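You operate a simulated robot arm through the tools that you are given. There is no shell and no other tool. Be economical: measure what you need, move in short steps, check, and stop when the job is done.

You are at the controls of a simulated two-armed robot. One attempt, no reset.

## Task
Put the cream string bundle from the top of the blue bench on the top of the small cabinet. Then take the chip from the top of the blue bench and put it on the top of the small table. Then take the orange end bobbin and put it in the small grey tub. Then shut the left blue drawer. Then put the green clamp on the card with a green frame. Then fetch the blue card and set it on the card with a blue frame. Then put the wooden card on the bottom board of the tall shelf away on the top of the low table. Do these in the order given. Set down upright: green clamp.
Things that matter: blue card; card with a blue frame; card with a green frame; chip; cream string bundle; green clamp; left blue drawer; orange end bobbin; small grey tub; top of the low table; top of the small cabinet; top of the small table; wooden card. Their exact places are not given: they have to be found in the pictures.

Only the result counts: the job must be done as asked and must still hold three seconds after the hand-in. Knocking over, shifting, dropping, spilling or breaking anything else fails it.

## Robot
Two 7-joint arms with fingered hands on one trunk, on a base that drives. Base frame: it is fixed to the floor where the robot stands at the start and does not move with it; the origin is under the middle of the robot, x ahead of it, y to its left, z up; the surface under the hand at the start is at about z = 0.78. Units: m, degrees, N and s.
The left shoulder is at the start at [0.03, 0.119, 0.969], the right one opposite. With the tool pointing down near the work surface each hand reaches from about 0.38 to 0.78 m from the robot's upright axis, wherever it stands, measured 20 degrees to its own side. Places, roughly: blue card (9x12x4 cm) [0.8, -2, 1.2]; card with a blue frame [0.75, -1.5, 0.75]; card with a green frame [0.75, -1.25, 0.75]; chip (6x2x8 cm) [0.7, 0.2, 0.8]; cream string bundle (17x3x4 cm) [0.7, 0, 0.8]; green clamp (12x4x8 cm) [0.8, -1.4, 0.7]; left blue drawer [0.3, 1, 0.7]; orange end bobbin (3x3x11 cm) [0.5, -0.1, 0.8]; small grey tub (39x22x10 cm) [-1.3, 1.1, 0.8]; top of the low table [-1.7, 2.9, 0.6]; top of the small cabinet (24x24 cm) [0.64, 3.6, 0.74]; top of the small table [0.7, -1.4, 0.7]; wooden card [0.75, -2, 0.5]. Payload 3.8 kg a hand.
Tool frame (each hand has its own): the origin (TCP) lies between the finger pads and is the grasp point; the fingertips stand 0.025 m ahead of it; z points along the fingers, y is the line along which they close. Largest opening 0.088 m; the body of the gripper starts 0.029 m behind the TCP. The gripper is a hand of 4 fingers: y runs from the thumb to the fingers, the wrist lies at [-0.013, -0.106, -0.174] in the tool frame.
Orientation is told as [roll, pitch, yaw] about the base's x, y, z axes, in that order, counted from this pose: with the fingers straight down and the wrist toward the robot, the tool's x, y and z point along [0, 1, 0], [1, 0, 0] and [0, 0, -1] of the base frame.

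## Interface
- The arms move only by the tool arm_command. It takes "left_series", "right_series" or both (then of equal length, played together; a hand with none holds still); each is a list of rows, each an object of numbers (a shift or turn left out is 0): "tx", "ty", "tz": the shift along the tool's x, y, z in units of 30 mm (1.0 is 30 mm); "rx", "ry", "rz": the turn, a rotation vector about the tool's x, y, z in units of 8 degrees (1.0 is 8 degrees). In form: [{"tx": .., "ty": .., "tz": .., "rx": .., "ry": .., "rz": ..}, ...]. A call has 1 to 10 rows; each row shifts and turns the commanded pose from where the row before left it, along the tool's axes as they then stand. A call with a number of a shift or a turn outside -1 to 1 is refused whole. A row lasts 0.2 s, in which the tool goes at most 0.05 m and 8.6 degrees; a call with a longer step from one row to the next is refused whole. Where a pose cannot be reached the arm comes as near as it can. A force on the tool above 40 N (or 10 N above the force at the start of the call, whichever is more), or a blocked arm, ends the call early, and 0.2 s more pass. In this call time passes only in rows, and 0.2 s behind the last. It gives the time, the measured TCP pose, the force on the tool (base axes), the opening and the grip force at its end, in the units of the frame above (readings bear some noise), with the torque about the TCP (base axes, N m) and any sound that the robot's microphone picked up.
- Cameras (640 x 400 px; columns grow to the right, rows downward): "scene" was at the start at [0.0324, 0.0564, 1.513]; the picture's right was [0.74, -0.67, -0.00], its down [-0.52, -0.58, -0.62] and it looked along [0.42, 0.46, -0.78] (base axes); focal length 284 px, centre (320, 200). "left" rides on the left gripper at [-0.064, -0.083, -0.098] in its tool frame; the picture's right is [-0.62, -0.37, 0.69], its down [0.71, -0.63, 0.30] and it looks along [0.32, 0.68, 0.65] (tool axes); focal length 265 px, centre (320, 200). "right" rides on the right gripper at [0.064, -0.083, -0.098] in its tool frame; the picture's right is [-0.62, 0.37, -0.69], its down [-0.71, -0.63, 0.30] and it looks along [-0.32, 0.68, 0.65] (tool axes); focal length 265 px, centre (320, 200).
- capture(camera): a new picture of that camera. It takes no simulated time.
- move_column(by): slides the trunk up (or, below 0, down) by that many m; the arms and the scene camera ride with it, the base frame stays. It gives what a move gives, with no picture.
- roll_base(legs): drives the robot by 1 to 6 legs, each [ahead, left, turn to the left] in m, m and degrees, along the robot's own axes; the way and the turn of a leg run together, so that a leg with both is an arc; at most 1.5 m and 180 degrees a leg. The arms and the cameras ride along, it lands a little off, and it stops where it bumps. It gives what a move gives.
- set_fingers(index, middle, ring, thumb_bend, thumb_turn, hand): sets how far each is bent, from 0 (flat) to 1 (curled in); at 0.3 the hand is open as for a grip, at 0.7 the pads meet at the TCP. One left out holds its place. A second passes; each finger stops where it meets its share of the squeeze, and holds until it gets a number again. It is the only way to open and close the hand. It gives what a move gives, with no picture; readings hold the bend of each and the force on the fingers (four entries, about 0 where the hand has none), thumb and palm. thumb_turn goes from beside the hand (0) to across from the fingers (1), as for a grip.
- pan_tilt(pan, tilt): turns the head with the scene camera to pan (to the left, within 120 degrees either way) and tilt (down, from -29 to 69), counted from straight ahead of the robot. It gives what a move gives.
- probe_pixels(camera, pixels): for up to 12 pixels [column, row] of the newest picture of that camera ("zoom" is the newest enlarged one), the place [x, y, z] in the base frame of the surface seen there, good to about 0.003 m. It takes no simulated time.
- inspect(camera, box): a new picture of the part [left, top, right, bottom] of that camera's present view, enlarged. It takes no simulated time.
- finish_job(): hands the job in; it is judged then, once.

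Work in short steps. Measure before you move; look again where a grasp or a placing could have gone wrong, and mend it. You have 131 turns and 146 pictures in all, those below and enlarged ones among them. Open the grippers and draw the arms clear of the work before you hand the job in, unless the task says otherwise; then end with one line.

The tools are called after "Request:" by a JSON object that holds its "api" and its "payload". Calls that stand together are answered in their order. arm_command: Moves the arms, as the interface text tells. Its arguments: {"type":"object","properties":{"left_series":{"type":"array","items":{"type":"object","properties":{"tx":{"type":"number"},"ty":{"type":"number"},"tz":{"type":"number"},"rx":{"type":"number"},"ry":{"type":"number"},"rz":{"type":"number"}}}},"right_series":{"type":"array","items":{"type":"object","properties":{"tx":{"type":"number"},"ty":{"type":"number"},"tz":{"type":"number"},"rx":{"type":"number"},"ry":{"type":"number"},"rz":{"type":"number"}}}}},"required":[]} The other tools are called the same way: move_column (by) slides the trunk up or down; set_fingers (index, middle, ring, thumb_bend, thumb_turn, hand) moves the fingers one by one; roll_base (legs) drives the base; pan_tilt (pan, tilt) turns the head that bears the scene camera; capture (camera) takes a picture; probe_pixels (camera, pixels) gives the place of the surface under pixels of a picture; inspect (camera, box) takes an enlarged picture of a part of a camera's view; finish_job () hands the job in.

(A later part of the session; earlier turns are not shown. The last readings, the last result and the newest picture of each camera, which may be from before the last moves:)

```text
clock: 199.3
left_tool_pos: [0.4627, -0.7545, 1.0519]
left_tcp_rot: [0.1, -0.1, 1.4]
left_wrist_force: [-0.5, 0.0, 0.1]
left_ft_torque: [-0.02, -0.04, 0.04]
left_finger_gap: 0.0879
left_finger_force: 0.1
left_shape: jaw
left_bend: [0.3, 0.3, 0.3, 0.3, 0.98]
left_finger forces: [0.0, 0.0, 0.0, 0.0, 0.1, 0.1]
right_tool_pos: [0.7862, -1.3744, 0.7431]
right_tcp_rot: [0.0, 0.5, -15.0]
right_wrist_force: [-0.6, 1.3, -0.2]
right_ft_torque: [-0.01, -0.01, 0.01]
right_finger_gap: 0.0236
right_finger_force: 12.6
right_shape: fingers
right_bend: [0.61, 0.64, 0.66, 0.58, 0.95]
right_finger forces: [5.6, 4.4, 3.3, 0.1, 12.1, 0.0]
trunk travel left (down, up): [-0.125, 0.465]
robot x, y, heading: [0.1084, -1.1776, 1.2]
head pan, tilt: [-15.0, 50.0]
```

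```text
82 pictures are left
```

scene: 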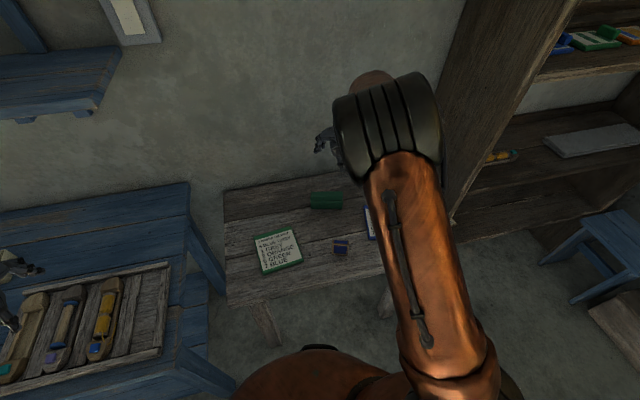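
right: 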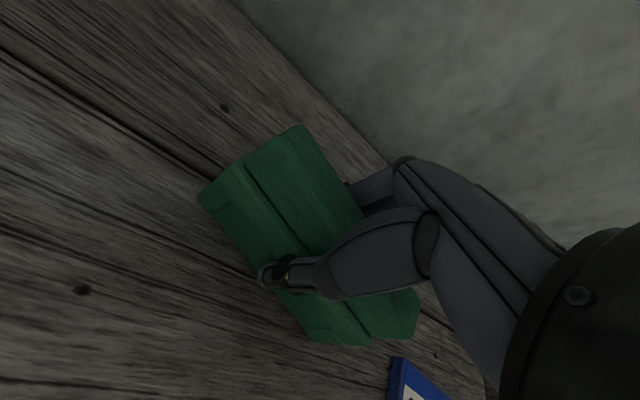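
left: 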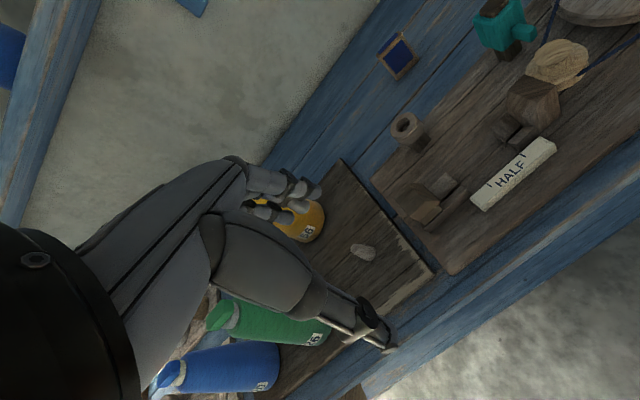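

Gripped upright. Tighten, lift 15 cm, turn to the card's yaw (+8) and carry over the green-framed card centre (0.652,-1.18).

Request:
{"api": "set_fingers", "payload": {"hand": "right", "index": 0.76, "middle": 0.76, "ring": 0.76, "thumb_bend": 0.76}}

Request:
{"api": "arm_command", "payload": {"right_series": [{"tz": -0.6}, {"tz": -1}, {"tz": -1}, {"tz": -1}, {"tz": -1}, {"tz": -0.6}, {"rz": -0.96}, {"rz": -0.96}, {"rz": -0.96}, {}]}}

Request:
{"api": "arm_command", "payload": {"right_series": [{"ty": -0.5, "tx": 1}, {"ty": -0.5, "tx": 1}, {"ty": -0.5, "tx": 1}, {"ty": -0.5, "tx": 1}, {"ty": -0.5, "tx": 1}, {"ty": -0.5, "tx": 1}, {"ty": -0.5, "tx": 1}, {}]}}

Request:
{"api": "capture", "payload": {"camera": "right"}}

Request:
{"api": "capture", "payload": {"camera": "scene"}}

```text
clock: 200.3
left_tool_pos: [0.4622, -0.7547, 1.0515]
left_tcp_rot: [0.1, -0.1, 1.4]
left_wrist_force: [-0.6, -0.2, -0.2]
left_ft_torque: [0.0, -0.02, 0.03]
left_finger_gap: 0.0881
left_finger_force: 0.0
left_shape: jaw
left_bend: [0.3, 0.3, 0.3, 0.3, 0.98]
left_finger forces: [0.0, 0.1, 0.1, 0.0, 0.0, 0.0]
right_tool_pos: [0.7865, -1.3746, 0.7428]
right_tcp_rot: [0.0, 0.4, -15.1]
right_wrist_force: [0.2, -0.8, 0.4]
right_ft_torque: [0.07, -0.02, 0.02]
right_finger_gap: 0.0233
right_finger_force: 23.6
right_shape: fingers
right_bend: [0.72, 0.73, 0.73, 0.58, 0.93]
right_finger forces: [9.8, 7.0, 7.5, 0.0, 22.4, 0.0]
trunk travel left (down, up): [-0.125, 0.465]
robot x, y, heading: [0.1126, -1.1766, 0.9]
head pan, tilt: [-15.0, 50.0]
```

```text
clock: 202.5
left_tool_pos: [0.4617, -0.7545, 1.0519]
left_tcp_rot: [0.1, -0.1, 1.4]
left_wrist_force: [0.3, 0.0, 0.5]
left_ft_torque: [0.01, 0.0, -0.01]
left_finger_gap: 0.0878
left_finger_force: 0.0
left_shape: jaw
left_bend: [0.3, 0.3, 0.3, 0.3, 0.98]
left_finger forces: [0.0, 0.0, 0.0, 0.0, 0.1, 0.0]
right_tool_pos: [0.7902, -1.3732, 0.8987]
right_tcp_rot: [0.2, 0.4, 8.0]
right_wrist_force: [0.1, 0.6, -0.8]
right_ft_torque: [0.0, 0.0, 0.0]
right_finger_gap: 0.0236
right_finger_force: 23.0
right_shape: fingers
right_bend: [0.73, 0.73, 0.73, 0.58, 0.93]
right_finger forces: [9.6, 6.9, 7.4, 0.1, 22.3, 0.0]
trunk travel left (down, up): [-0.125, 0.465]
robot x, y, heading: [0.1112, -1.1789, 0.9]
head pan, tilt: [-15.0, 50.0]
```

```text
clock: 204.3
left_tool_pos: [0.4628, -0.7552, 1.0522]
left_tcp_rot: [0.1, -0.1, 1.6]
left_wrist_force: [0.3, -0.2, 0.4]
left_ft_torque: [0.01, -0.01, -0.02]
left_finger_gap: 0.0881
left_finger_force: 0.1
left_shape: jaw
left_bend: [0.3, 0.3, 0.3, 0.3, 0.98]
left_finger forces: [0.0, 0.1, 0.1, 0.0, 0.1, 0.1]
right_tool_pos: [0.6548, -1.1812, 0.9007]
right_tcp_rot: [0.2, 0.5, 7.9]
right_wrist_force: [0.5, -0.7, -1.4]
right_ft_torque: [0.0, -0.02, -0.04]
right_finger_gap: 0.023
right_finger_force: 23.2
right_shape: fingers
right_bend: [0.73, 0.73, 0.73, 0.58, 0.93]
right_finger forces: [9.8, 6.8, 7.2, 0.0, 22.2, 0.0]
trunk travel left (down, up): [-0.125, 0.465]
robot x, y, heading: [0.1108, -1.1767, 1.1]
head pan, tilt: [-15.0, 50.0]
```

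```text
81 pictures are left
```

right: 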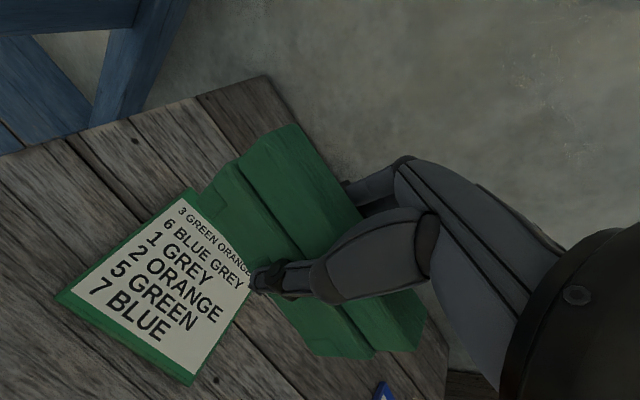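

```text
80 pictures are left
```

scene: 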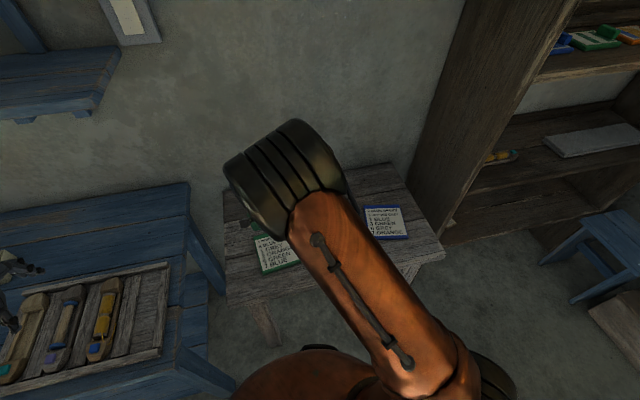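

Over the card. Lower to z≈0.757, then touch down.

Request:
{"api": "arm_command", "payload": {"right_series": [{"tz": 1}, {"tz": 1}, {"tz": 1}, {"tz": 1}, {"tz": 0.5}, {"tz": 0.2}, {}]}}

Request:
{"api": "arm_command", "payload": {"right_series": [{"tz": 0.1}, {}]}}

Request:
{"api": "capture", "payload": {"camera": "right"}}

```text
clock: 205.9
left_tool_pos: [0.463, -0.7547, 1.0518]
left_tcp_rot: [0.0, -0.1, 1.5]
left_wrist_force: [0.1, -0.3, -0.2]
left_ft_torque: [0.02, 0.01, 0.01]
left_finger_gap: 0.0881
left_finger_force: 0.0
left_shape: jaw
left_bend: [0.3, 0.3, 0.3, 0.3, 0.98]
left_finger forces: [0.0, 0.0, 0.0, 0.0, 0.0, 0.1]
right_tool_pos: [0.6548, -1.1807, 0.7581]
right_tcp_rot: [0.2, 0.4, 7.9]
right_wrist_force: [-1.2, 0.0, -1.4]
right_ft_torque: [-0.01, 0.0, 0.0]
right_finger_gap: 0.0229
right_finger_force: 22.7
right_shape: fingers
right_bend: [0.73, 0.73, 0.73, 0.58, 0.93]
right_finger forces: [9.8, 7.0, 7.0, 0.0, 22.0, 0.0]
trunk travel left (down, up): [-0.125, 0.465]
robot x, y, heading: [0.1106, -1.1776, 1.2]
head pan, tilt: [-15.0, 50.0]
```

```text
clock: 206.5
left_tool_pos: [0.4628, -0.7551, 1.0521]
left_tcp_rot: [0.0, -0.2, 1.4]
left_wrist_force: [0.0, -0.5, -0.8]
left_ft_torque: [0.01, -0.01, -0.02]
left_finger_gap: 0.0879
left_finger_force: 0.0
left_shape: jaw
left_bend: [0.3, 0.3, 0.3, 0.3, 0.98]
left_finger forces: [0.1, 0.0, 0.1, 0.1, 0.1, 0.0]
right_tool_pos: [0.654, -1.1797, 0.7538]
right_tcp_rot: [0.2, 0.4, 7.9]
right_wrist_force: [0.2, -0.6, 0.5]
right_ft_torque: [0.06, 0.02, 0.04]
right_finger_gap: 0.0228
right_finger_force: 22.0
right_shape: fingers
right_bend: [0.73, 0.73, 0.73, 0.58, 0.93]
right_finger forces: [9.9, 6.5, 6.8, 0.0, 21.9, 0.0]
trunk travel left (down, up): [-0.125, 0.465]
robot x, y, heading: [0.1096, -1.1796, 1.2]
head pan, tilt: [-15.0, 50.0]
```

```text
79 pictures are left
```

right: 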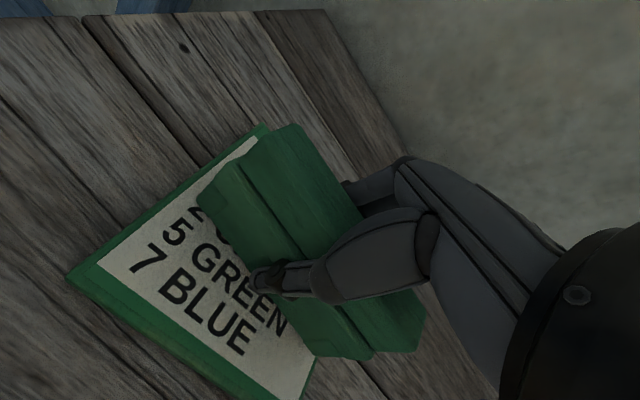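

Positioned at (0.654,-1.180) by readings. Lower 2 mm more, release, and rise.

Request:
{"api": "arm_command", "payload": {"right_series": [{"tz": 0.08}, {}]}}

Request:
{"api": "set_fingers", "payload": {"hand": "right", "index": 0.35, "middle": 0.35, "ring": 0.35, "thumb_bend": 0.35}}

Request:
{"api": "arm_command", "payload": {"right_series": [{"tz": -0.6}, {"tz": -1}, {"tz": -1}, {"tz": -1}, {"tz": -1}, {"tz": -1}, {"tz": -1}, {"tz": -1}, {"tz": -1}, {}]}}

Request:
{"api": "capture", "payload": {"camera": "right"}}

```text
clock: 207.1
left_tool_pos: [0.4619, -0.7545, 1.0517]
left_tcp_rot: [0.1, 0.0, 1.5]
left_wrist_force: [-0.1, -0.1, 0.3]
left_ft_torque: [0.02, -0.02, 0.01]
left_finger_gap: 0.088
left_finger_force: 0.2
left_shape: jaw
left_bend: [0.3, 0.3, 0.3, 0.3, 0.98]
left_finger forces: [0.0, 0.0, 0.0, 0.1, 0.0, 0.1]
right_tool_pos: [0.6541, -1.1809, 0.754]
right_tcp_rot: [0.2, 0.4, 7.9]
right_wrist_force: [-0.4, -1.7, 3.7]
right_ft_torque: [0.17, 0.07, 0.05]
right_finger_gap: 0.023
right_finger_force: 22.6
right_shape: fingers
right_bend: [0.73, 0.73, 0.73, 0.58, 0.93]
right_finger forces: [10.1, 6.1, 5.7, 0.0, 22.0, 0.0]
trunk travel left (down, up): [-0.125, 0.465]
robot x, y, heading: [0.1089, -1.1822, 1.5]
head pan, tilt: [-15.0, 50.0]
```

```text
clock: 208.1
left_tool_pos: [0.4628, -0.7546, 1.0524]
left_tcp_rot: [0.1, -0.1, 1.5]
left_wrist_force: [-0.3, 0.5, -0.5]
left_ft_torque: [0.0, 0.02, 0.01]
left_finger_gap: 0.0878
left_finger_force: 0.0
left_shape: jaw
left_bend: [0.3, 0.3, 0.3, 0.3, 0.98]
left_finger forces: [0.0, 0.0, 0.0, 0.0, 0.1, 0.0]
right_tool_pos: [0.6544, -1.18, 0.7535]
right_tcp_rot: [0.1, 0.4, 7.9]
right_wrist_force: [0.0, -0.3, 0.8]
right_ft_torque: [-0.02, 0.0, 0.01]
right_finger_gap: 0.0738
right_finger_force: 0.1
right_shape: fingers
right_bend: [0.35, 0.35, 0.35, 0.35, 0.97]
right_finger forces: [0.1, 0.0, 0.0, 0.0, 0.0, 0.0]
trunk travel left (down, up): [-0.125, 0.465]
robot x, y, heading: [0.1109, -1.18, 1.3]
head pan, tilt: [-15.0, 50.0]
```

```text
clock: 210.3
left_tool_pos: [0.4619, -0.7556, 1.0521]
left_tcp_rot: [0.1, -0.1, 1.5]
left_wrist_force: [-0.7, 0.1, -0.8]
left_ft_torque: [0.03, 0.01, -0.04]
left_finger_gap: 0.0877
left_finger_force: 0.0
left_shape: jaw
left_bend: [0.3, 0.3, 0.3, 0.3, 0.98]
left_finger forces: [0.0, 0.0, 0.1, 0.0, 0.1, 0.0]
right_tool_pos: [0.6548, -1.1797, 1.0107]
right_tcp_rot: [0.2, 0.5, 7.9]
right_wrist_force: [0.9, 0.3, 0.1]
right_ft_torque: [-0.02, 0.01, 0.0]
right_finger_gap: 0.0738
right_finger_force: 0.1
right_shape: fingers
right_bend: [0.35, 0.35, 0.35, 0.35, 0.97]
right_finger forces: [0.1, 0.0, 0.0, 0.0, 0.0, 0.0]
trunk travel left (down, up): [-0.125, 0.465]
robot x, y, heading: [0.1117, -1.1797, 1.0]
head pan, tilt: [-15.0, 50.0]
```

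```text
78 pictures are left
```

right: 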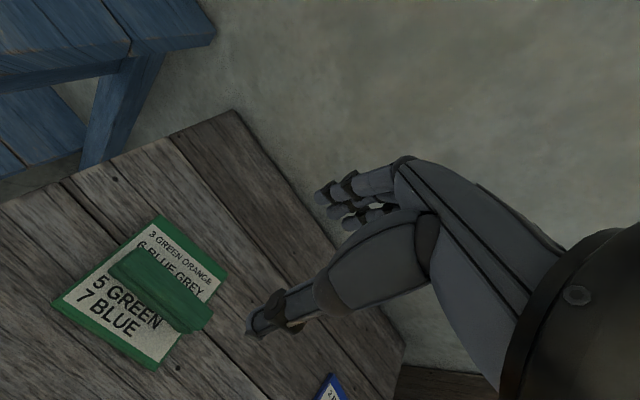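

Clamp stands on the card. Next the blue card on the tall shelf. Back off and strafe right, then look.

Request:
{"api": "roll_base", "payload": {"legs": [[-0.25, 0, -1], [0, -0.72, 0]]}}

Request:
{"api": "pan_tilt", "payload": {"pan": 0, "tilt": 25}}

Request:
{"api": "capture", "payload": {"camera": "scene"}}

```text
clock: 215.6
left_tool_pos: [0.2283, -1.4738, 1.0523]
left_tcp_rot: [0.2, -0.1, 2.1]
left_wrist_force: [-0.6, -0.3, 0.0]
left_ft_torque: [0.02, 0.0, 0.0]
left_finger_gap: 0.0878
left_finger_force: 0.0
left_shape: jaw
left_bend: [0.3, 0.3, 0.3, 0.3, 0.98]
left_finger forces: [0.0, 0.0, 0.0, 0.1, 0.0, 0.0]
right_tool_pos: [0.4241, -1.8978, 1.0123]
right_tcp_rot: [0.2, 0.4, 8.4]
right_wrist_force: [0.2, -0.5, -0.1]
right_ft_torque: [0.01, -0.01, -0.02]
right_finger_gap: 0.0738
right_finger_force: 0.0
right_shape: fingers
right_bend: [0.35, 0.35, 0.35, 0.35, 0.97]
right_finger forces: [0.1, 0.0, 0.0, 0.0, 0.0, 0.0]
trunk travel left (down, up): [-0.125, 0.465]
robot x, y, heading: [-0.1176, -1.8993, 1.5]
head pan, tilt: [-15.0, 50.0]
```

```text
clock: 216.5
left_tool_pos: [0.2294, -1.4726, 1.0532]
left_tcp_rot: [0.2, -0.1, 2.1]
left_wrist_force: [0.0, -0.6, 1.3]
left_ft_torque: [-0.02, -0.01, 0.01]
left_finger_gap: 0.0877
left_finger_force: 0.2
left_shape: jaw
left_bend: [0.3, 0.3, 0.3, 0.3, 0.98]
left_finger forces: [0.1, 0.0, 0.0, 0.0, 0.0, 0.1]
right_tool_pos: [0.4251, -1.8971, 1.0125]
right_tcp_rot: [0.1, 0.4, 8.4]
right_wrist_force: [0.3, 0.3, -0.1]
right_ft_torque: [0.04, 0.01, 0.0]
right_finger_gap: 0.0739
right_finger_force: 0.1
right_shape: fingers
right_bend: [0.35, 0.35, 0.35, 0.35, 0.97]
right_finger forces: [0.0, 0.1, 0.0, 0.1, 0.1, 0.1]
trunk travel left (down, up): [-0.125, 0.465]
robot x, y, heading: [-0.1193, -1.9009, 1.7]
head pan, tilt: [0.0, 25.0]
```

```text
77 pictures are left
```

scene: 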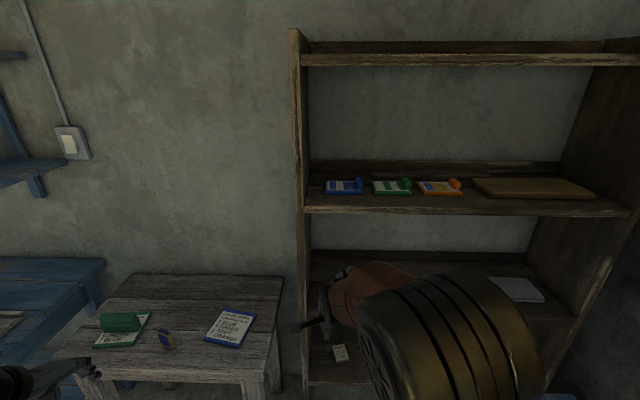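

The blue card is at (345,187) on the middle board. Zoom and probe.

Request:
{"api": "inspect", "payload": {"camera": "scene", "box": [300, 150, 460, 250]}}

Request:
{"api": "probe_pixels", "payload": {"camera": "scene", "pixels": [[327, 192], [362, 193], [330, 182], [345, 187], [358, 181], [360, 187], [345, 212], [305, 100], [450, 60], [345, 165], [374, 193], [307, 180]]}}

```text
4.00 times, centred on (380, 200) of scene
```

zoom: 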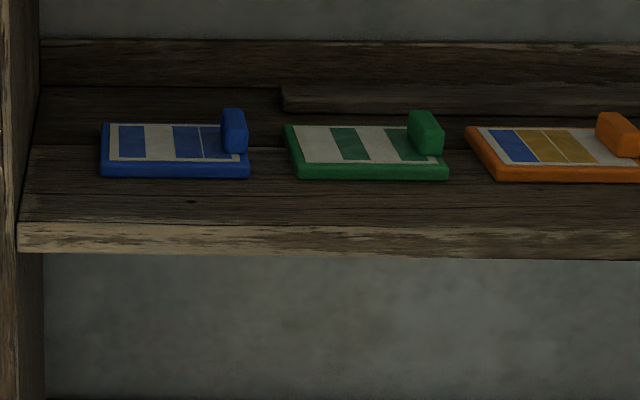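

```text
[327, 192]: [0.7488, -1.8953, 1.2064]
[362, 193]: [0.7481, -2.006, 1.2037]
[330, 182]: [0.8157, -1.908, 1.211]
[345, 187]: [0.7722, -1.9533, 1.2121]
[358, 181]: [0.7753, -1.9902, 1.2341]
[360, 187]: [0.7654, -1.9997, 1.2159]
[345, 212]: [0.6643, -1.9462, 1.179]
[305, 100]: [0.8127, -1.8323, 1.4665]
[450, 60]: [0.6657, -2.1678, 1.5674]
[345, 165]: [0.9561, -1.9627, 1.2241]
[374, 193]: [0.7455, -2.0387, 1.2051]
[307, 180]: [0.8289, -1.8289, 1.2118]
```

Card lies flat with an upright blue knob near y≈-1.99 (top ≈1.24). I'll grip the knob. Raise the trunk 0.42 and re-level the hand to see better.

Request:
{"api": "move_column", "payload": {"by": 0.42}}

Request:
{"api": "pan_tilt", "payload": {"pan": -8, "tilt": 42}}

Request:
{"api": "capture", "payload": {"camera": "scene"}}

Request:
{"api": "inspect", "payload": {"camera": "scene", "box": [240, 120, 400, 240]}}

Request:
{"api": "capture", "payload": {"camera": "right"}}

```text
refused: 0.42 is not a number from -0.4 to 0.4
```

```text
clock: 217.3
left_tool_pos: [0.2285, -1.4726, 1.0513]
left_tcp_rot: [0.1, -0.2, 2.2]
left_wrist_force: [-0.6, -0.6, 0.3]
left_ft_torque: [0.02, 0.0, 0.0]
left_finger_gap: 0.0879
left_finger_force: 0.1
left_shape: jaw
left_bend: [0.3, 0.3, 0.3, 0.3, 0.98]
left_finger forces: [0.0, 0.0, 0.0, 0.0, 0.0, 0.0]
right_tool_pos: [0.4243, -1.8975, 1.012]
right_tcp_rot: [0.2, 0.4, 8.5]
right_wrist_force: [0.9, -0.1, -0.5]
right_ft_torque: [0.03, -0.01, 0.01]
right_finger_gap: 0.0738
right_finger_force: 0.1
right_shape: fingers
right_bend: [0.35, 0.35, 0.35, 0.35, 0.97]
right_finger forces: [0.1, 0.0, 0.1, 0.0, 0.0, 0.1]
trunk travel left (down, up): [-0.125, 0.465]
robot x, y, heading: [-0.1221, -1.8997, 1.6]
head pan, tilt: [-8.0, 42.0]
```

```text
75 pictures are left
```

scene: 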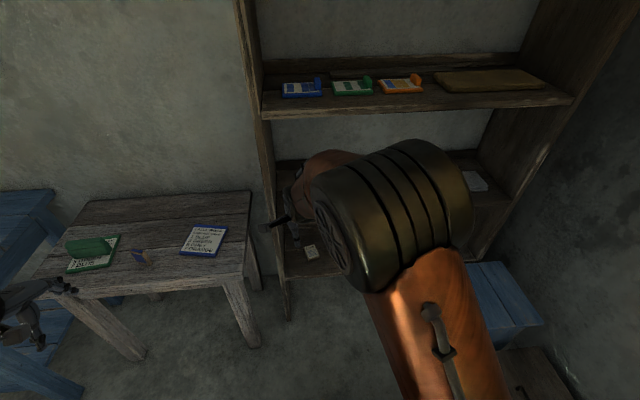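

```text
3.33 times, centred on (320, 180) of scene
```

zoom: 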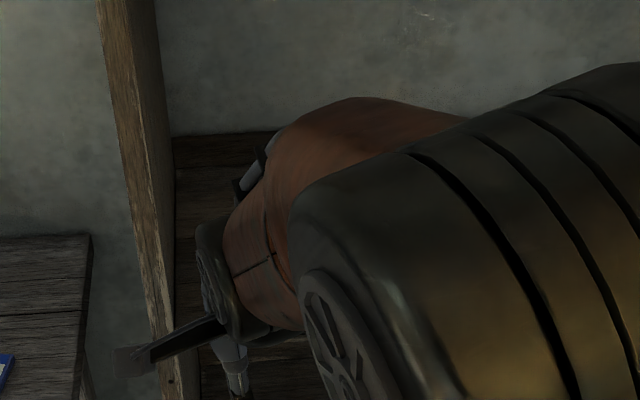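

```text
73 pictures are left
```

right: 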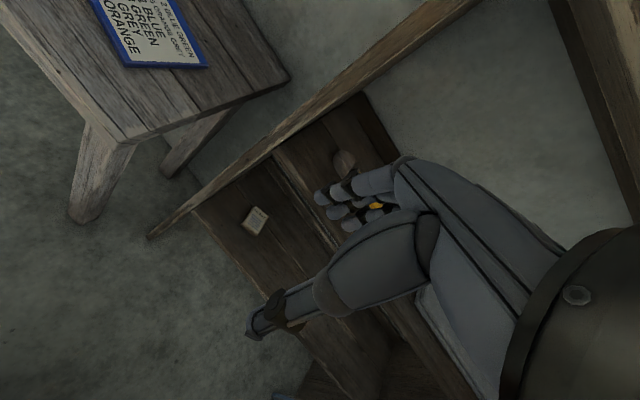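

Column limit is 0.4 per call. Raise 0.4.

Request:
{"api": "move_column", "payload": {"by": 0.4}}

Request:
{"api": "capture", "payload": {"camera": "scene"}}

Request:
{"api": "capture", "payload": {"camera": "right"}}

```text
clock: 221.2
left_tool_pos: [0.2275, -1.4737, 1.4514]
left_tcp_rot: [0.1, 0.0, 2.2]
left_wrist_force: [0.3, 0.6, 0.1]
left_ft_torque: [-0.01, -0.01, 0.0]
left_finger_gap: 0.0878
left_finger_force: 0.0
left_shape: jaw
left_bend: [0.3, 0.3, 0.3, 0.3, 0.98]
left_finger forces: [0.1, 0.0, 0.0, 0.0, 0.0, 0.0]
right_tool_pos: [0.4245, -1.8977, 1.4113]
right_tcp_rot: [0.1, 0.4, 8.3]
right_wrist_force: [0.0, 1.2, 0.1]
right_ft_torque: [-0.02, 0.03, 0.05]
right_finger_gap: 0.074
right_finger_force: 0.0
right_shape: fingers
right_bend: [0.35, 0.35, 0.35, 0.35, 0.97]
right_finger forces: [0.1, 0.0, 0.0, 0.1, 0.1, 0.1]
trunk travel left (down, up): [-0.525, 0.065]
robot x, y, heading: [-0.1159, -1.8987, 1.8]
head pan, tilt: [-8.0, 42.0]
```

```text
72 pictures are left
```

scene: 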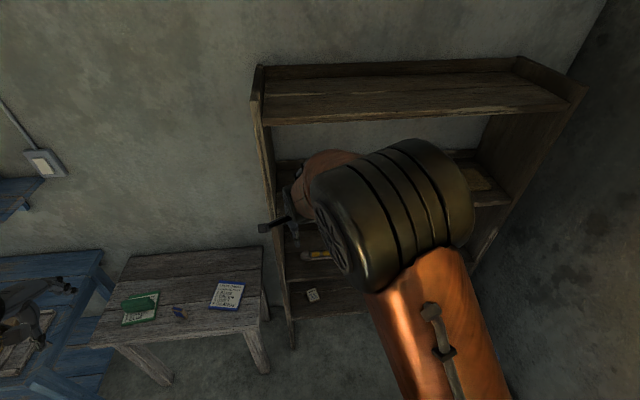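

```text
71 pictures are left
```

right: 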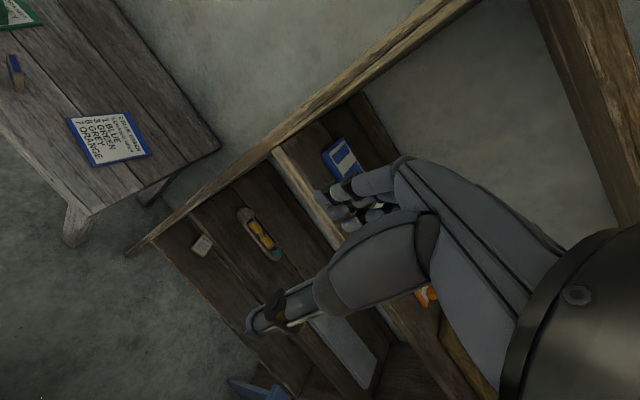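

Move the hand to y≈-1.99, z≈1.29, yaw 0, still in front of the shelf, and look.

Request:
{"api": "arm_command", "payload": {"right_series": [{"rz": 0.5, "rx": 0, "tz": 0.8}, {"rz": 0.5, "tz": 0.8}, {"tx": -0.8, "tz": 0.8}, {"tx": -0.8, "tz": 0.8}, {"tx": -0.8, "tz": 0.8}, {"tx": -0.7}, {}]}}

Request:
{"api": "capture", "payload": {"camera": "right"}}

```text
clock: 222.8
left_tool_pos: [0.2287, -1.473, 1.4517]
left_tcp_rot: [0.2, -0.1, 2.1]
left_wrist_force: [0.8, 0.5, -0.9]
left_ft_torque: [-0.01, -0.01, -0.02]
left_finger_gap: 0.0878
left_finger_force: 0.1
left_shape: jaw
left_bend: [0.3, 0.3, 0.3, 0.3, 0.98]
left_finger forces: [0.1, 0.0, 0.0, 0.0, 0.0, 0.0]
right_tool_pos: [0.4246, -1.9919, 1.2906]
right_tcp_rot: [0.0, 0.4, 0.5]
right_wrist_force: [-0.5, -0.2, 0.5]
right_ft_torque: [-0.03, 0.03, -0.02]
right_finger_gap: 0.074
right_finger_force: 0.0
right_shape: fingers
right_bend: [0.35, 0.35, 0.35, 0.35, 0.97]
right_finger forces: [0.1, 0.1, 0.0, 0.2, 0.0, 0.1]
trunk travel left (down, up): [-0.525, 0.065]
robot x, y, heading: [-0.121, -1.9007, 1.4]
head pan, tilt: [-8.0, 42.0]
```

```text
70 pictures are left
```

right: 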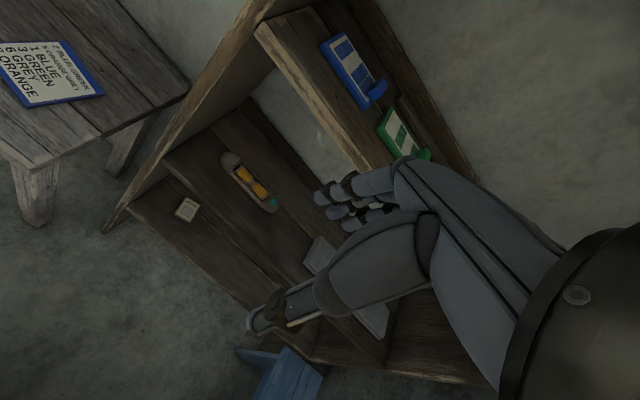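

Good view. Zoom on the blue card and probe the knob.

Request:
{"api": "inspect", "payload": {"camera": "right", "box": [310, 20, 438, 170]}}

Request:
{"api": "probe_pixels", "payload": {"camera": "right", "pixels": [[324, 47], [342, 34], [362, 105], [373, 84], [383, 82], [376, 94], [370, 100], [350, 65], [330, 110], [380, 88], [385, 110], [340, 80]]}}

```text
2.67 times, centred on (374, 95) of right
```

zoom: 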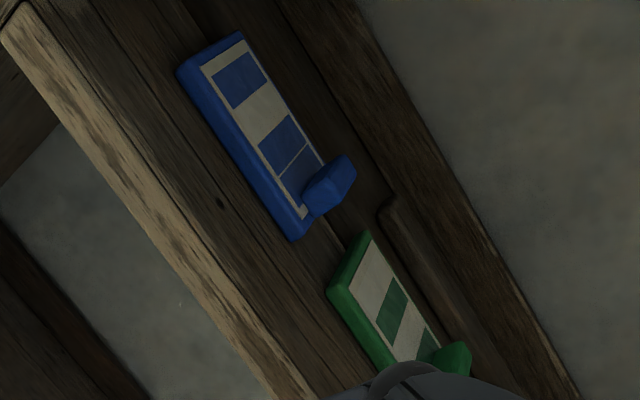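

```text
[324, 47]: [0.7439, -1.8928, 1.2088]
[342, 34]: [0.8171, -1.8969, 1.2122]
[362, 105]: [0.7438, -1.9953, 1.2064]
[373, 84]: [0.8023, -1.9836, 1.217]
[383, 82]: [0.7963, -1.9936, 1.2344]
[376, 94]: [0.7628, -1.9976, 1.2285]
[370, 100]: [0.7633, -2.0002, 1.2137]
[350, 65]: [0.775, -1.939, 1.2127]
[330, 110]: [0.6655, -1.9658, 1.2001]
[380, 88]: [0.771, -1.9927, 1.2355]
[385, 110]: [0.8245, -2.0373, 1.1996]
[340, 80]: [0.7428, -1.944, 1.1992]
```

Knob: x 0.762–0.803, y -2.003..-1.983, top 1.236; card top 1.212. Best grip is across y (yaw 90). Turn the hand to yaw 90 and lower to z≈1.278 in front of the shelf.

Request:
{"api": "arm_command", "payload": {"right_series": [{"rz": -1}, {"rz": -1}, {"rz": -1}, {"rz": -1}, {"rz": -1}, {"rz": -1}, {"rz": -1}, {"rz": -1}, {"rz": -1}, {"rz": -1}]}}

Request:
{"api": "arm_command", "payload": {"right_series": [{"rz": -1, "tz": 0.4}, {"ty": -0.9}, {"ty": -0.9}, {}]}}

Request:
{"api": "capture", "payload": {"camera": "scene"}}

```text
clock: 225.0
left_tool_pos: [0.229, -1.4728, 1.4526]
left_tcp_rot: [0.1, -0.1, 2.1]
left_wrist_force: [0.4, 0.2, 0.1]
left_ft_torque: [-0.02, 0.01, -0.02]
left_finger_gap: 0.0879
left_finger_force: 0.0
left_shape: jaw
left_bend: [0.3, 0.3, 0.3, 0.3, 0.98]
left_finger forces: [0.0, 0.1, 0.0, 0.0, 0.0, 0.0]
right_tool_pos: [0.4252, -1.9887, 1.2908]
right_tcp_rot: [0.5, -0.1, 80.6]
right_wrist_force: [-0.4, -0.6, -0.8]
right_ft_torque: [-0.03, 0.0, 0.01]
right_finger_gap: 0.0737
right_finger_force: 0.1
right_shape: fingers
right_bend: [0.35, 0.35, 0.35, 0.35, 0.97]
right_finger forces: [0.0, 0.0, 0.0, 0.1, 0.1, 0.0]
trunk travel left (down, up): [-0.525, 0.065]
robot x, y, heading: [-0.1228, -1.9029, 1.7]
head pan, tilt: [-8.0, 42.0]
```

```text
clock: 226.0
left_tool_pos: [0.2279, -1.4719, 1.4521]
left_tcp_rot: [0.1, -0.1, 2.1]
left_wrist_force: [-0.5, 0.4, 0.4]
left_ft_torque: [-0.01, 0.03, -0.01]
left_finger_gap: 0.0877
left_finger_force: 0.1
left_shape: jaw
left_bend: [0.3, 0.3, 0.3, 0.3, 0.98]
left_finger forces: [0.0, 0.0, 0.1, 0.0, 0.1, 0.0]
right_tool_pos: [0.4241, -2.0436, 1.2808]
right_tcp_rot: [0.5, -0.1, 88.4]
right_wrist_force: [-0.5, -0.1, 0.5]
right_ft_torque: [0.03, 0.02, -0.01]
right_finger_gap: 0.0738
right_finger_force: 0.0
right_shape: fingers
right_bend: [0.35, 0.35, 0.35, 0.35, 0.97]
right_finger forces: [0.0, 0.0, 0.0, 0.0, 0.0, 0.0]
trunk travel left (down, up): [-0.525, 0.065]
robot x, y, heading: [-0.1182, -1.9023, 1.7]
head pan, tilt: [-8.0, 42.0]
```

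```text
68 pictures are left
```

scene: 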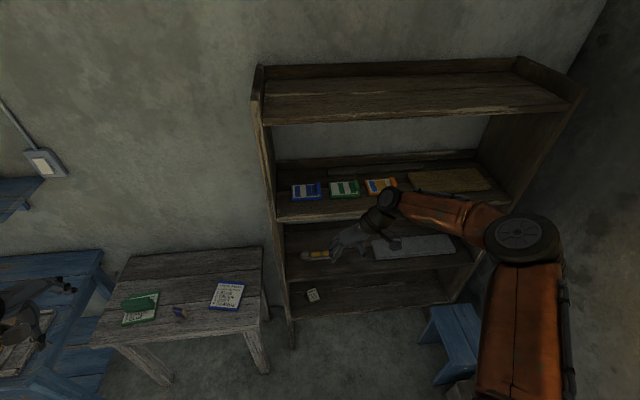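

Drive ahead 0.28, left 0.06 to bring the hand to the shelf mouth over the card.

Request:
{"api": "roll_base", "payload": {"legs": [[0.2, 0.062, -1.7], [0.07, 0, 0]]}}

Request:
{"api": "capture", "payload": {"camera": "right"}}

Request:
{"api": "capture", "payload": {"camera": "scene"}}

```text
clock: 228.2
left_tool_pos: [0.4972, -1.4154, 1.4561]
left_tcp_rot: [0.2, -0.7, 0.6]
left_wrist_force: [-0.8, 0.3, -0.7]
left_ft_torque: [0.0, -0.06, -0.02]
left_finger_gap: 0.0878
left_finger_force: 0.1
left_shape: jaw
left_bend: [0.3, 0.3, 0.3, 0.3, 0.98]
left_finger forces: [0.0, 0.0, 0.0, 0.1, 0.0, 0.0]
right_tool_pos: [0.6791, -1.9929, 1.2845]
right_tcp_rot: [-0.1, -0.1, 86.9]
right_wrist_force: [0.2, -0.5, 0.2]
right_ft_torque: [-0.03, -0.05, -0.01]
right_finger_gap: 0.0739
right_finger_force: 0.1
right_shape: fingers
right_bend: [0.35, 0.35, 0.35, 0.35, 0.97]
right_finger forces: [0.0, 0.0, 0.0, 0.1, 0.0, 0.0]
trunk travel left (down, up): [-0.525, 0.065]
robot x, y, heading: [0.153, -1.8333, 0.1]
head pan, tilt: [-8.0, 42.0]
```

```text
67 pictures are left
```

right: 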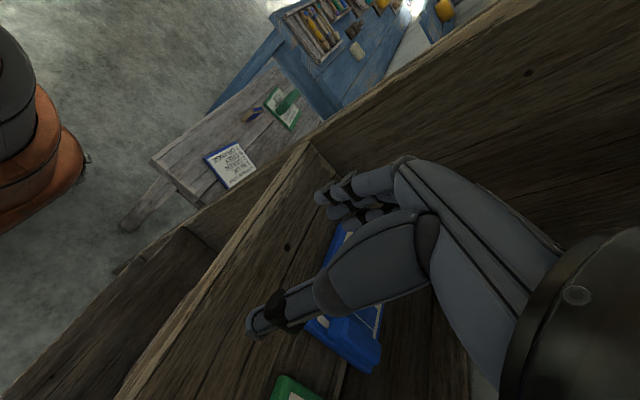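

```text
66 pictures are left
```

scene: 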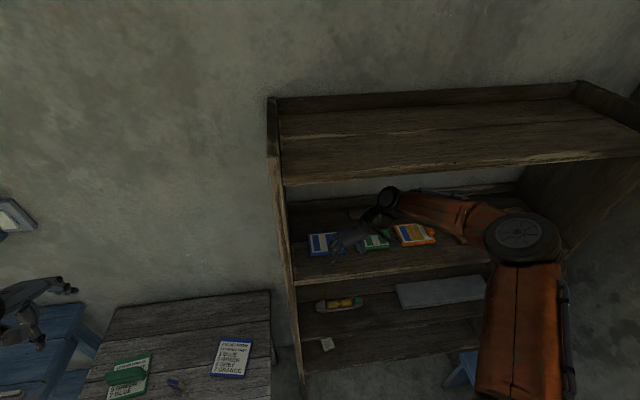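

Extend 10 cm into the shelf over the knob (tool -x), correct yaw to 90.

Request:
{"api": "arm_command", "payload": {"right_series": [{"rz": -0.4}, {"tx": -0.7}, {"tx": -0.7}, {"tx": -0.7}, {"tx": -0.7}, {"tx": -0.65}, {}]}}

Request:
{"api": "capture", "payload": {"camera": "right"}}

Request:
{"api": "inspect", "payload": {"camera": "scene", "box": [260, 160, 460, 290]}}

```text
clock: 229.8
left_tool_pos: [0.5091, -1.4184, 1.4537]
left_tcp_rot: [0.2, -0.1, 0.6]
left_wrist_force: [0.2, -0.6, -0.6]
left_ft_torque: [0.02, 0.0, 0.02]
left_finger_gap: 0.0879
left_finger_force: 0.0
left_shape: jaw
left_bend: [0.3, 0.3, 0.3, 0.3, 0.98]
left_finger forces: [0.0, 0.0, 0.0, 0.0, 0.0, 0.0]
right_tool_pos: [0.7798, -1.9943, 1.2786]
right_tcp_rot: [0.4, -0.2, 90.1]
right_wrist_force: [-0.4, 0.2, -1.1]
right_ft_torque: [-0.01, 0.01, 0.01]
right_finger_gap: 0.0737
right_finger_force: 0.1
right_shape: fingers
right_bend: [0.35, 0.35, 0.35, 0.35, 0.97]
right_finger forces: [0.0, 0.0, 0.1, 0.1, 0.0, 0.0]
right hand out of reach, approached as far as the arm can: row 6
trunk travel left (down, up): [-0.525, 0.065]
robot x, y, heading: [0.1513, -1.8324, 0.1]
head pan, tilt: [-8.0, 42.0]
```

```text
65 pictures are left
```

right: 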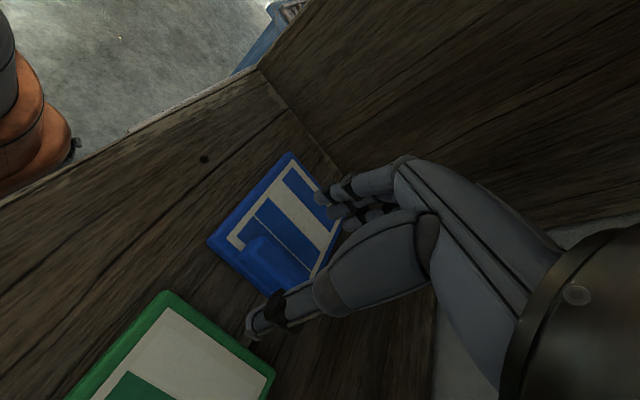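

```text
3.08 times, centred on (360, 225) of scene
```

zoom: 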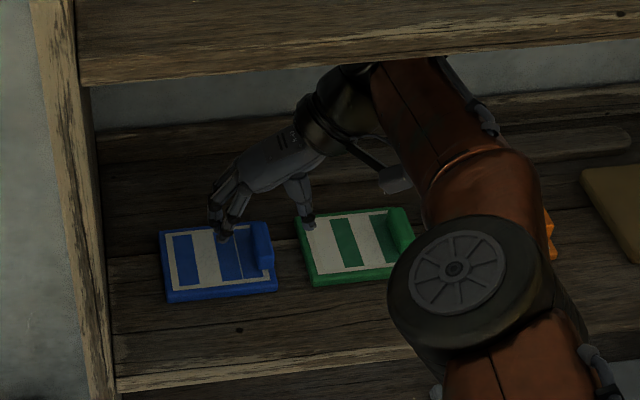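

Straddling the knob. Probe it from here for final alignment.

Request:
{"api": "probe_pixels", "payload": {"camera": "right", "pixels": [[258, 240], [248, 248], [272, 263], [290, 280], [275, 290], [262, 275], [240, 235], [300, 275]]}}

Request:
{"api": "inspect", "payload": {"camera": "right", "box": [190, 140, 390, 340]}}

```text
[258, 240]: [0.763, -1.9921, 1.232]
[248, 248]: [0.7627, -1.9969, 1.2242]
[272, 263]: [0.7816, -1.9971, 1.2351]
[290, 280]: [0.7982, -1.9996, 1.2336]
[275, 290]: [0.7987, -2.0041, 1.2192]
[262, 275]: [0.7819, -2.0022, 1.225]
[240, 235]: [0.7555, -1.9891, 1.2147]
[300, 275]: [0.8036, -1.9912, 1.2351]
```

```text
2.00 times, centred on (290, 240) of right
```

zoom: 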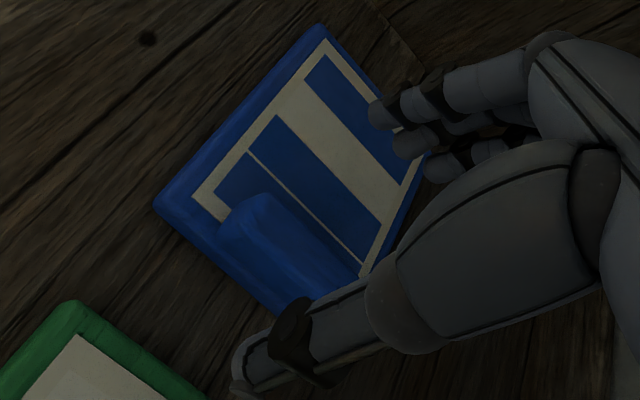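

Centred. Lower to z≈1.243 and close.

Request:
{"api": "arm_command", "payload": {"right_series": [{"tz": 0.6}, {"tz": 0.6}, {}]}}

Request:
{"api": "set_fingers", "payload": {"hand": "right", "index": 0.72, "middle": 0.72, "ring": 0.72, "thumb_bend": 0.72}}

Request:
{"api": "capture", "payload": {"camera": "right"}}

```text
clock: 230.6
left_tool_pos: [0.5101, -1.4161, 1.4525]
left_tcp_rot: [0.1, -0.1, 0.7]
left_wrist_force: [-0.7, -0.2, -0.8]
left_ft_torque: [0.0, 0.0, -0.02]
left_finger_gap: 0.0882
left_finger_force: 0.1
left_shape: jaw
left_bend: [0.3, 0.3, 0.3, 0.3, 0.98]
left_finger forces: [0.1, 0.0, 0.0, 0.1, 0.0, 0.0]
right_tool_pos: [0.774, -1.9912, 1.2432]
right_tcp_rot: [0.4, -0.1, 90.1]
right_wrist_force: [-0.2, -0.8, -0.1]
right_ft_torque: [0.01, 0.03, -0.01]
right_finger_gap: 0.0739
right_finger_force: 0.0
right_shape: fingers
right_bend: [0.35, 0.35, 0.35, 0.35, 0.97]
right_finger forces: [0.0, 0.0, 0.0, 0.0, 0.0, 0.0]
right hand out of reach, approached as far as the arm can: row 2
trunk travel left (down, up): [-0.525, 0.065]
robot x, y, heading: [0.1525, -1.8348, -0.0]
head pan, tilt: [-8.0, 42.0]
```

```text
clock: 231.6
left_tool_pos: [0.5114, -1.417, 1.4514]
left_tcp_rot: [0.1, -0.1, 0.6]
left_wrist_force: [-0.3, -0.1, 0.0]
left_ft_torque: [0.0, 0.03, 0.0]
left_finger_gap: 0.0879
left_finger_force: 0.1
left_shape: jaw
left_bend: [0.3, 0.3, 0.3, 0.3, 0.98]
left_finger forces: [0.0, 0.0, 0.1, 0.0, 0.0, 0.1]
right_tool_pos: [0.774, -1.9919, 1.2428]
right_tcp_rot: [0.3, -0.2, 90.2]
right_wrist_force: [0.7, -0.1, -1.5]
right_ft_torque: [-0.05, 0.02, 0.0]
right_finger_gap: 0.0109
right_finger_force: 8.3
right_shape: fingers
right_bend: [0.71, 0.71, 0.72, 0.63, 0.95]
right_finger forces: [5.7, 2.1, 0.4, 0.1, 8.4, 0.0]
trunk travel left (down, up): [-0.525, 0.065]
robot x, y, heading: [0.1527, -1.8343, 0.4]
head pan, tilt: [-8.0, 42.0]
```

```text
62 pictures are left
```

right: 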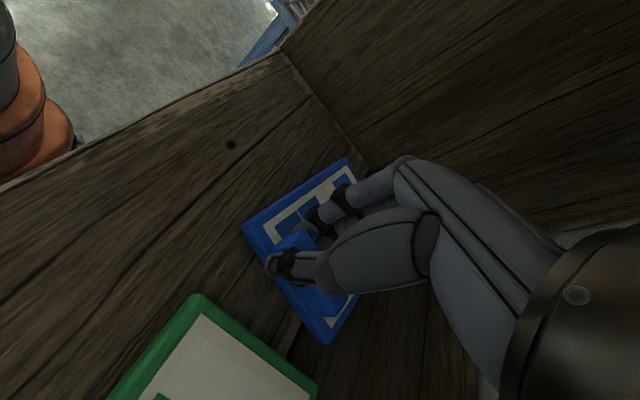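

Gripped. Tighten, then lift 2.5 cm and check.

Request:
{"api": "set_fingers", "payload": {"hand": "right", "index": 0.8, "middle": 0.82, "ring": 0.84, "thumb_bend": 0.8}}

Request:
{"api": "arm_command", "payload": {"right_series": [{"tz": -0.3}, {"tz": -0.4}, {"tz": -0.4}, {}]}}

Request:
{"api": "capture", "payload": {"camera": "right"}}

Request:
{"api": "inspect", "payload": {"camera": "scene", "box": [260, 160, 460, 290]}}

```text
clock: 232.6
left_tool_pos: [0.509, -1.4157, 1.4525]
left_tcp_rot: [0.1, -0.1, 0.6]
left_wrist_force: [0.3, -0.1, -0.1]
left_ft_torque: [-0.01, 0.03, -0.01]
left_finger_gap: 0.0878
left_finger_force: 0.0
left_shape: jaw
left_bend: [0.3, 0.3, 0.3, 0.3, 0.98]
left_finger forces: [0.1, 0.1, 0.0, 0.1, 0.1, 0.1]
right_tool_pos: [0.7755, -1.9928, 1.2439]
right_tcp_rot: [0.4, -0.2, 90.1]
right_wrist_force: [0.7, 0.3, -0.5]
right_ft_torque: [-0.01, -0.02, -0.02]
right_finger_gap: 0.0107
right_finger_force: 20.6
right_shape: fingers
right_bend: [0.76, 0.8, 0.84, 0.63, 0.92]
right_finger forces: [11.7, 8.9, 0.1, 0.0, 20.3, 0.1]
trunk travel left (down, up): [-0.525, 0.065]
robot x, y, heading: [0.1525, -1.8326, -0.1]
head pan, tilt: [-8.0, 42.0]
```

```text
clock: 233.6
left_tool_pos: [0.5109, -1.4169, 1.4516]
left_tcp_rot: [0.0, -0.2, 0.6]
left_wrist_force: [-0.3, 1.0, 0.3]
left_ft_torque: [-0.02, 0.0, -0.01]
left_finger_gap: 0.088
left_finger_force: 0.0
left_shape: jaw
left_bend: [0.3, 0.3, 0.3, 0.3, 0.98]
left_finger forces: [0.0, 0.0, 0.0, 0.1, 0.0, 0.0]
right_tool_pos: [0.7751, -1.9929, 1.2764]
right_tcp_rot: [0.5, -0.1, 90.0]
right_wrist_force: [-0.1, 0.7, 0.2]
right_ft_torque: [-0.02, 0.01, 0.0]
right_finger_gap: 0.0108
right_finger_force: 19.5
right_shape: fingers
right_bend: [0.76, 0.8, 0.84, 0.64, 0.92]
right_finger forces: [11.8, 8.1, 0.0, 0.0, 20.1, 0.0]
trunk travel left (down, up): [-0.525, 0.065]
robot x, y, heading: [0.1495, -1.8337, 0.3]
head pan, tilt: [-8.0, 42.0]
```

```text
61 pictures are left
```

right: 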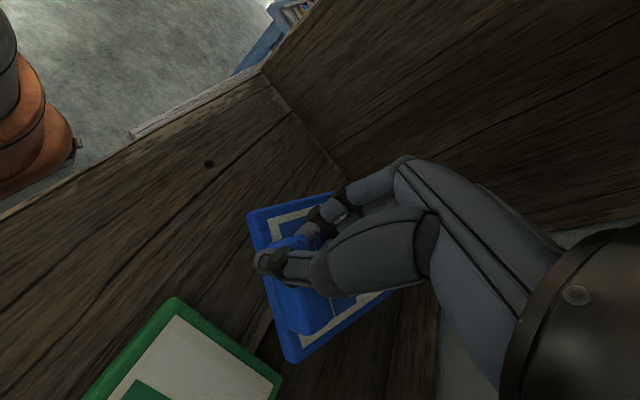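

```text
3.08 times, centred on (360, 225) of scene
```

zoom: 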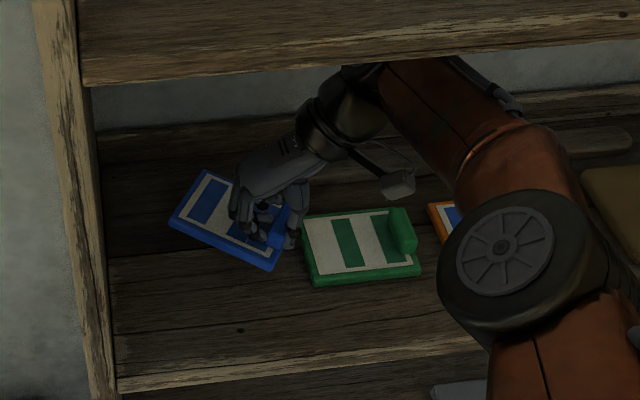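

Card held (rotated a bit in the grasp). Back straight out of the shelf by 0.4 m and view it.

Request:
{"api": "roll_base", "payload": {"legs": [[-0.4, 0, 0]]}}

Request:
{"api": "capture", "payload": {"camera": "scene"}}

Request:
{"api": "capture", "payload": {"camera": "right"}}

```text
clock: 236.1
left_tool_pos: [0.1146, -1.4181, 1.4512]
left_tcp_rot: [0.1, 0.1, 0.8]
left_wrist_force: [0.2, -0.3, 0.6]
left_ft_torque: [0.01, 0.02, 0.0]
left_finger_gap: 0.0877
left_finger_force: 0.1
left_shape: jaw
left_bend: [0.3, 0.3, 0.3, 0.3, 0.98]
left_finger forces: [0.1, 0.0, 0.1, 0.0, 0.0, 0.1]
right_tool_pos: [0.3813, -1.9931, 1.2766]
right_tcp_rot: [0.5, -0.3, 90.3]
right_wrist_force: [0.0, 0.4, -1.1]
right_ft_torque: [-0.01, -0.01, -0.01]
right_finger_gap: 0.0108
right_finger_force: 19.7
right_shape: fingers
right_bend: [0.76, 0.8, 0.84, 0.64, 0.92]
right_finger forces: [12.0, 8.1, 0.0, 0.1, 20.0, 0.0]
trunk travel left (down, up): [-0.525, 0.065]
robot x, y, heading: [-0.2441, -1.8343, 0.3]
head pan, tilt: [-8.0, 42.0]
```

```text
59 pictures are left
```

scene: 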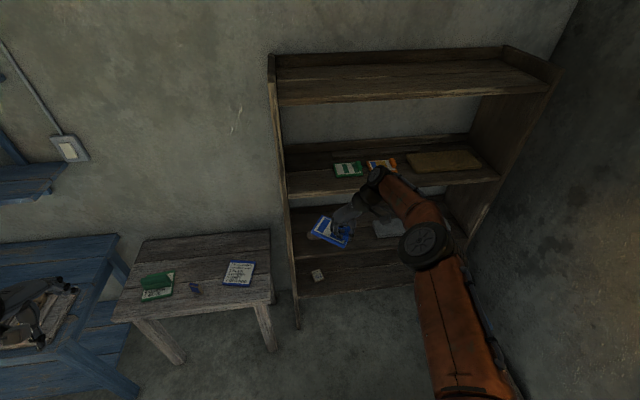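

```text
58 pictures are left
```

right: 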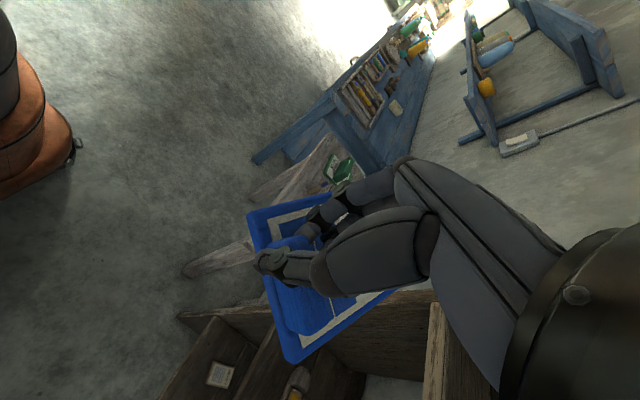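

Card is level and held. Lower the trunk 0.4 and measure card-in-hand and the target.

Request:
{"api": "move_column", "payload": {"by": -0.4}}

Request:
{"api": "pan_tilt", "payload": {"pan": 0, "tilt": 40}}

Request:
{"api": "capture", "payload": {"camera": "scene"}}

Request:
{"api": "inspect", "payload": {"camera": "right", "box": [220, 170, 460, 380]}}

```text
clock: 239.9
left_tool_pos: [0.1141, -1.4179, 1.0527]
left_tcp_rot: [0.1, -0.1, 0.8]
left_wrist_force: [-0.3, -0.4, -0.1]
left_ft_torque: [0.01, -0.02, 0.02]
left_finger_gap: 0.0877
left_finger_force: 0.1
left_shape: jaw
left_bend: [0.3, 0.3, 0.3, 0.3, 0.98]
left_finger forces: [0.0, 0.0, 0.0, 0.0, 0.1, 0.0]
right_tool_pos: [0.3813, -1.9937, 0.8781]
right_tcp_rot: [0.3, -0.2, 90.2]
right_wrist_force: [0.6, 0.8, -0.3]
right_ft_torque: [-0.03, 0.01, -0.02]
right_finger_gap: 0.0106
right_finger_force: 20.3
right_shape: fingers
right_bend: [0.76, 0.8, 0.84, 0.64, 0.92]
right_finger forces: [11.9, 8.0, 0.1, 0.1, 20.0, 0.0]
trunk travel left (down, up): [-0.125, 0.465]
robot x, y, heading: [-0.2437, -1.8377, 0.2]
head pan, tilt: [-8.0, 42.0]
```

```text
clock: 240.6
left_tool_pos: [0.113, -1.4175, 1.0531]
left_tcp_rot: [0.0, -0.1, 0.8]
left_wrist_force: [-0.3, 0.5, 0.8]
left_ft_torque: [0.0, -0.03, 0.0]
left_finger_gap: 0.0878
left_finger_force: 0.0
left_shape: jaw
left_bend: [0.3, 0.3, 0.3, 0.3, 0.98]
left_finger forces: [0.0, 0.0, 0.1, 0.1, 0.0, 0.0]
right_tool_pos: [0.3821, -1.9919, 0.876]
right_tcp_rot: [0.5, -0.2, 90.3]
right_wrist_force: [-0.1, 0.5, -0.4]
right_ft_torque: [0.0, 0.04, -0.05]
right_finger_gap: 0.0112
right_finger_force: 20.0
right_shape: fingers
right_bend: [0.76, 0.8, 0.84, 0.64, 0.92]
right_finger forces: [12.0, 8.1, 0.1, 0.1, 20.2, 0.0]
trunk travel left (down, up): [-0.125, 0.465]
robot x, y, heading: [-0.2423, -1.8389, 0.5]
head pan, tilt: [0.0, 40.0]
```

```text
57 pictures are left
```

scene: 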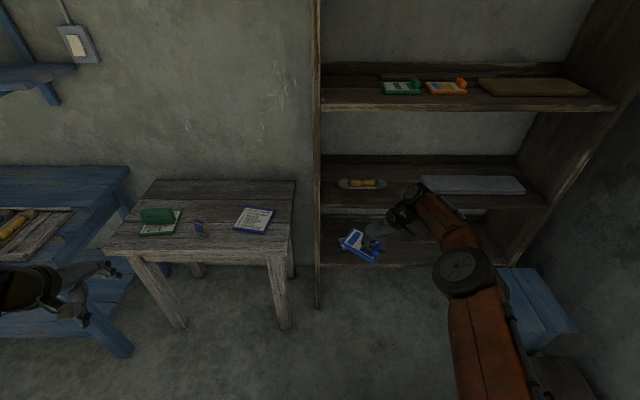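

```text
1.90 times, centred on (340, 275) of right
```

zoom: 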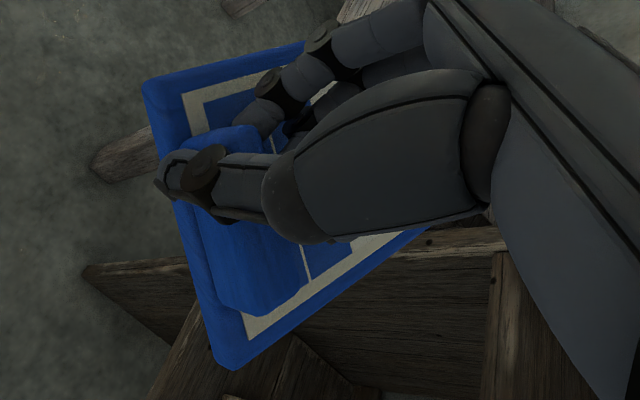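

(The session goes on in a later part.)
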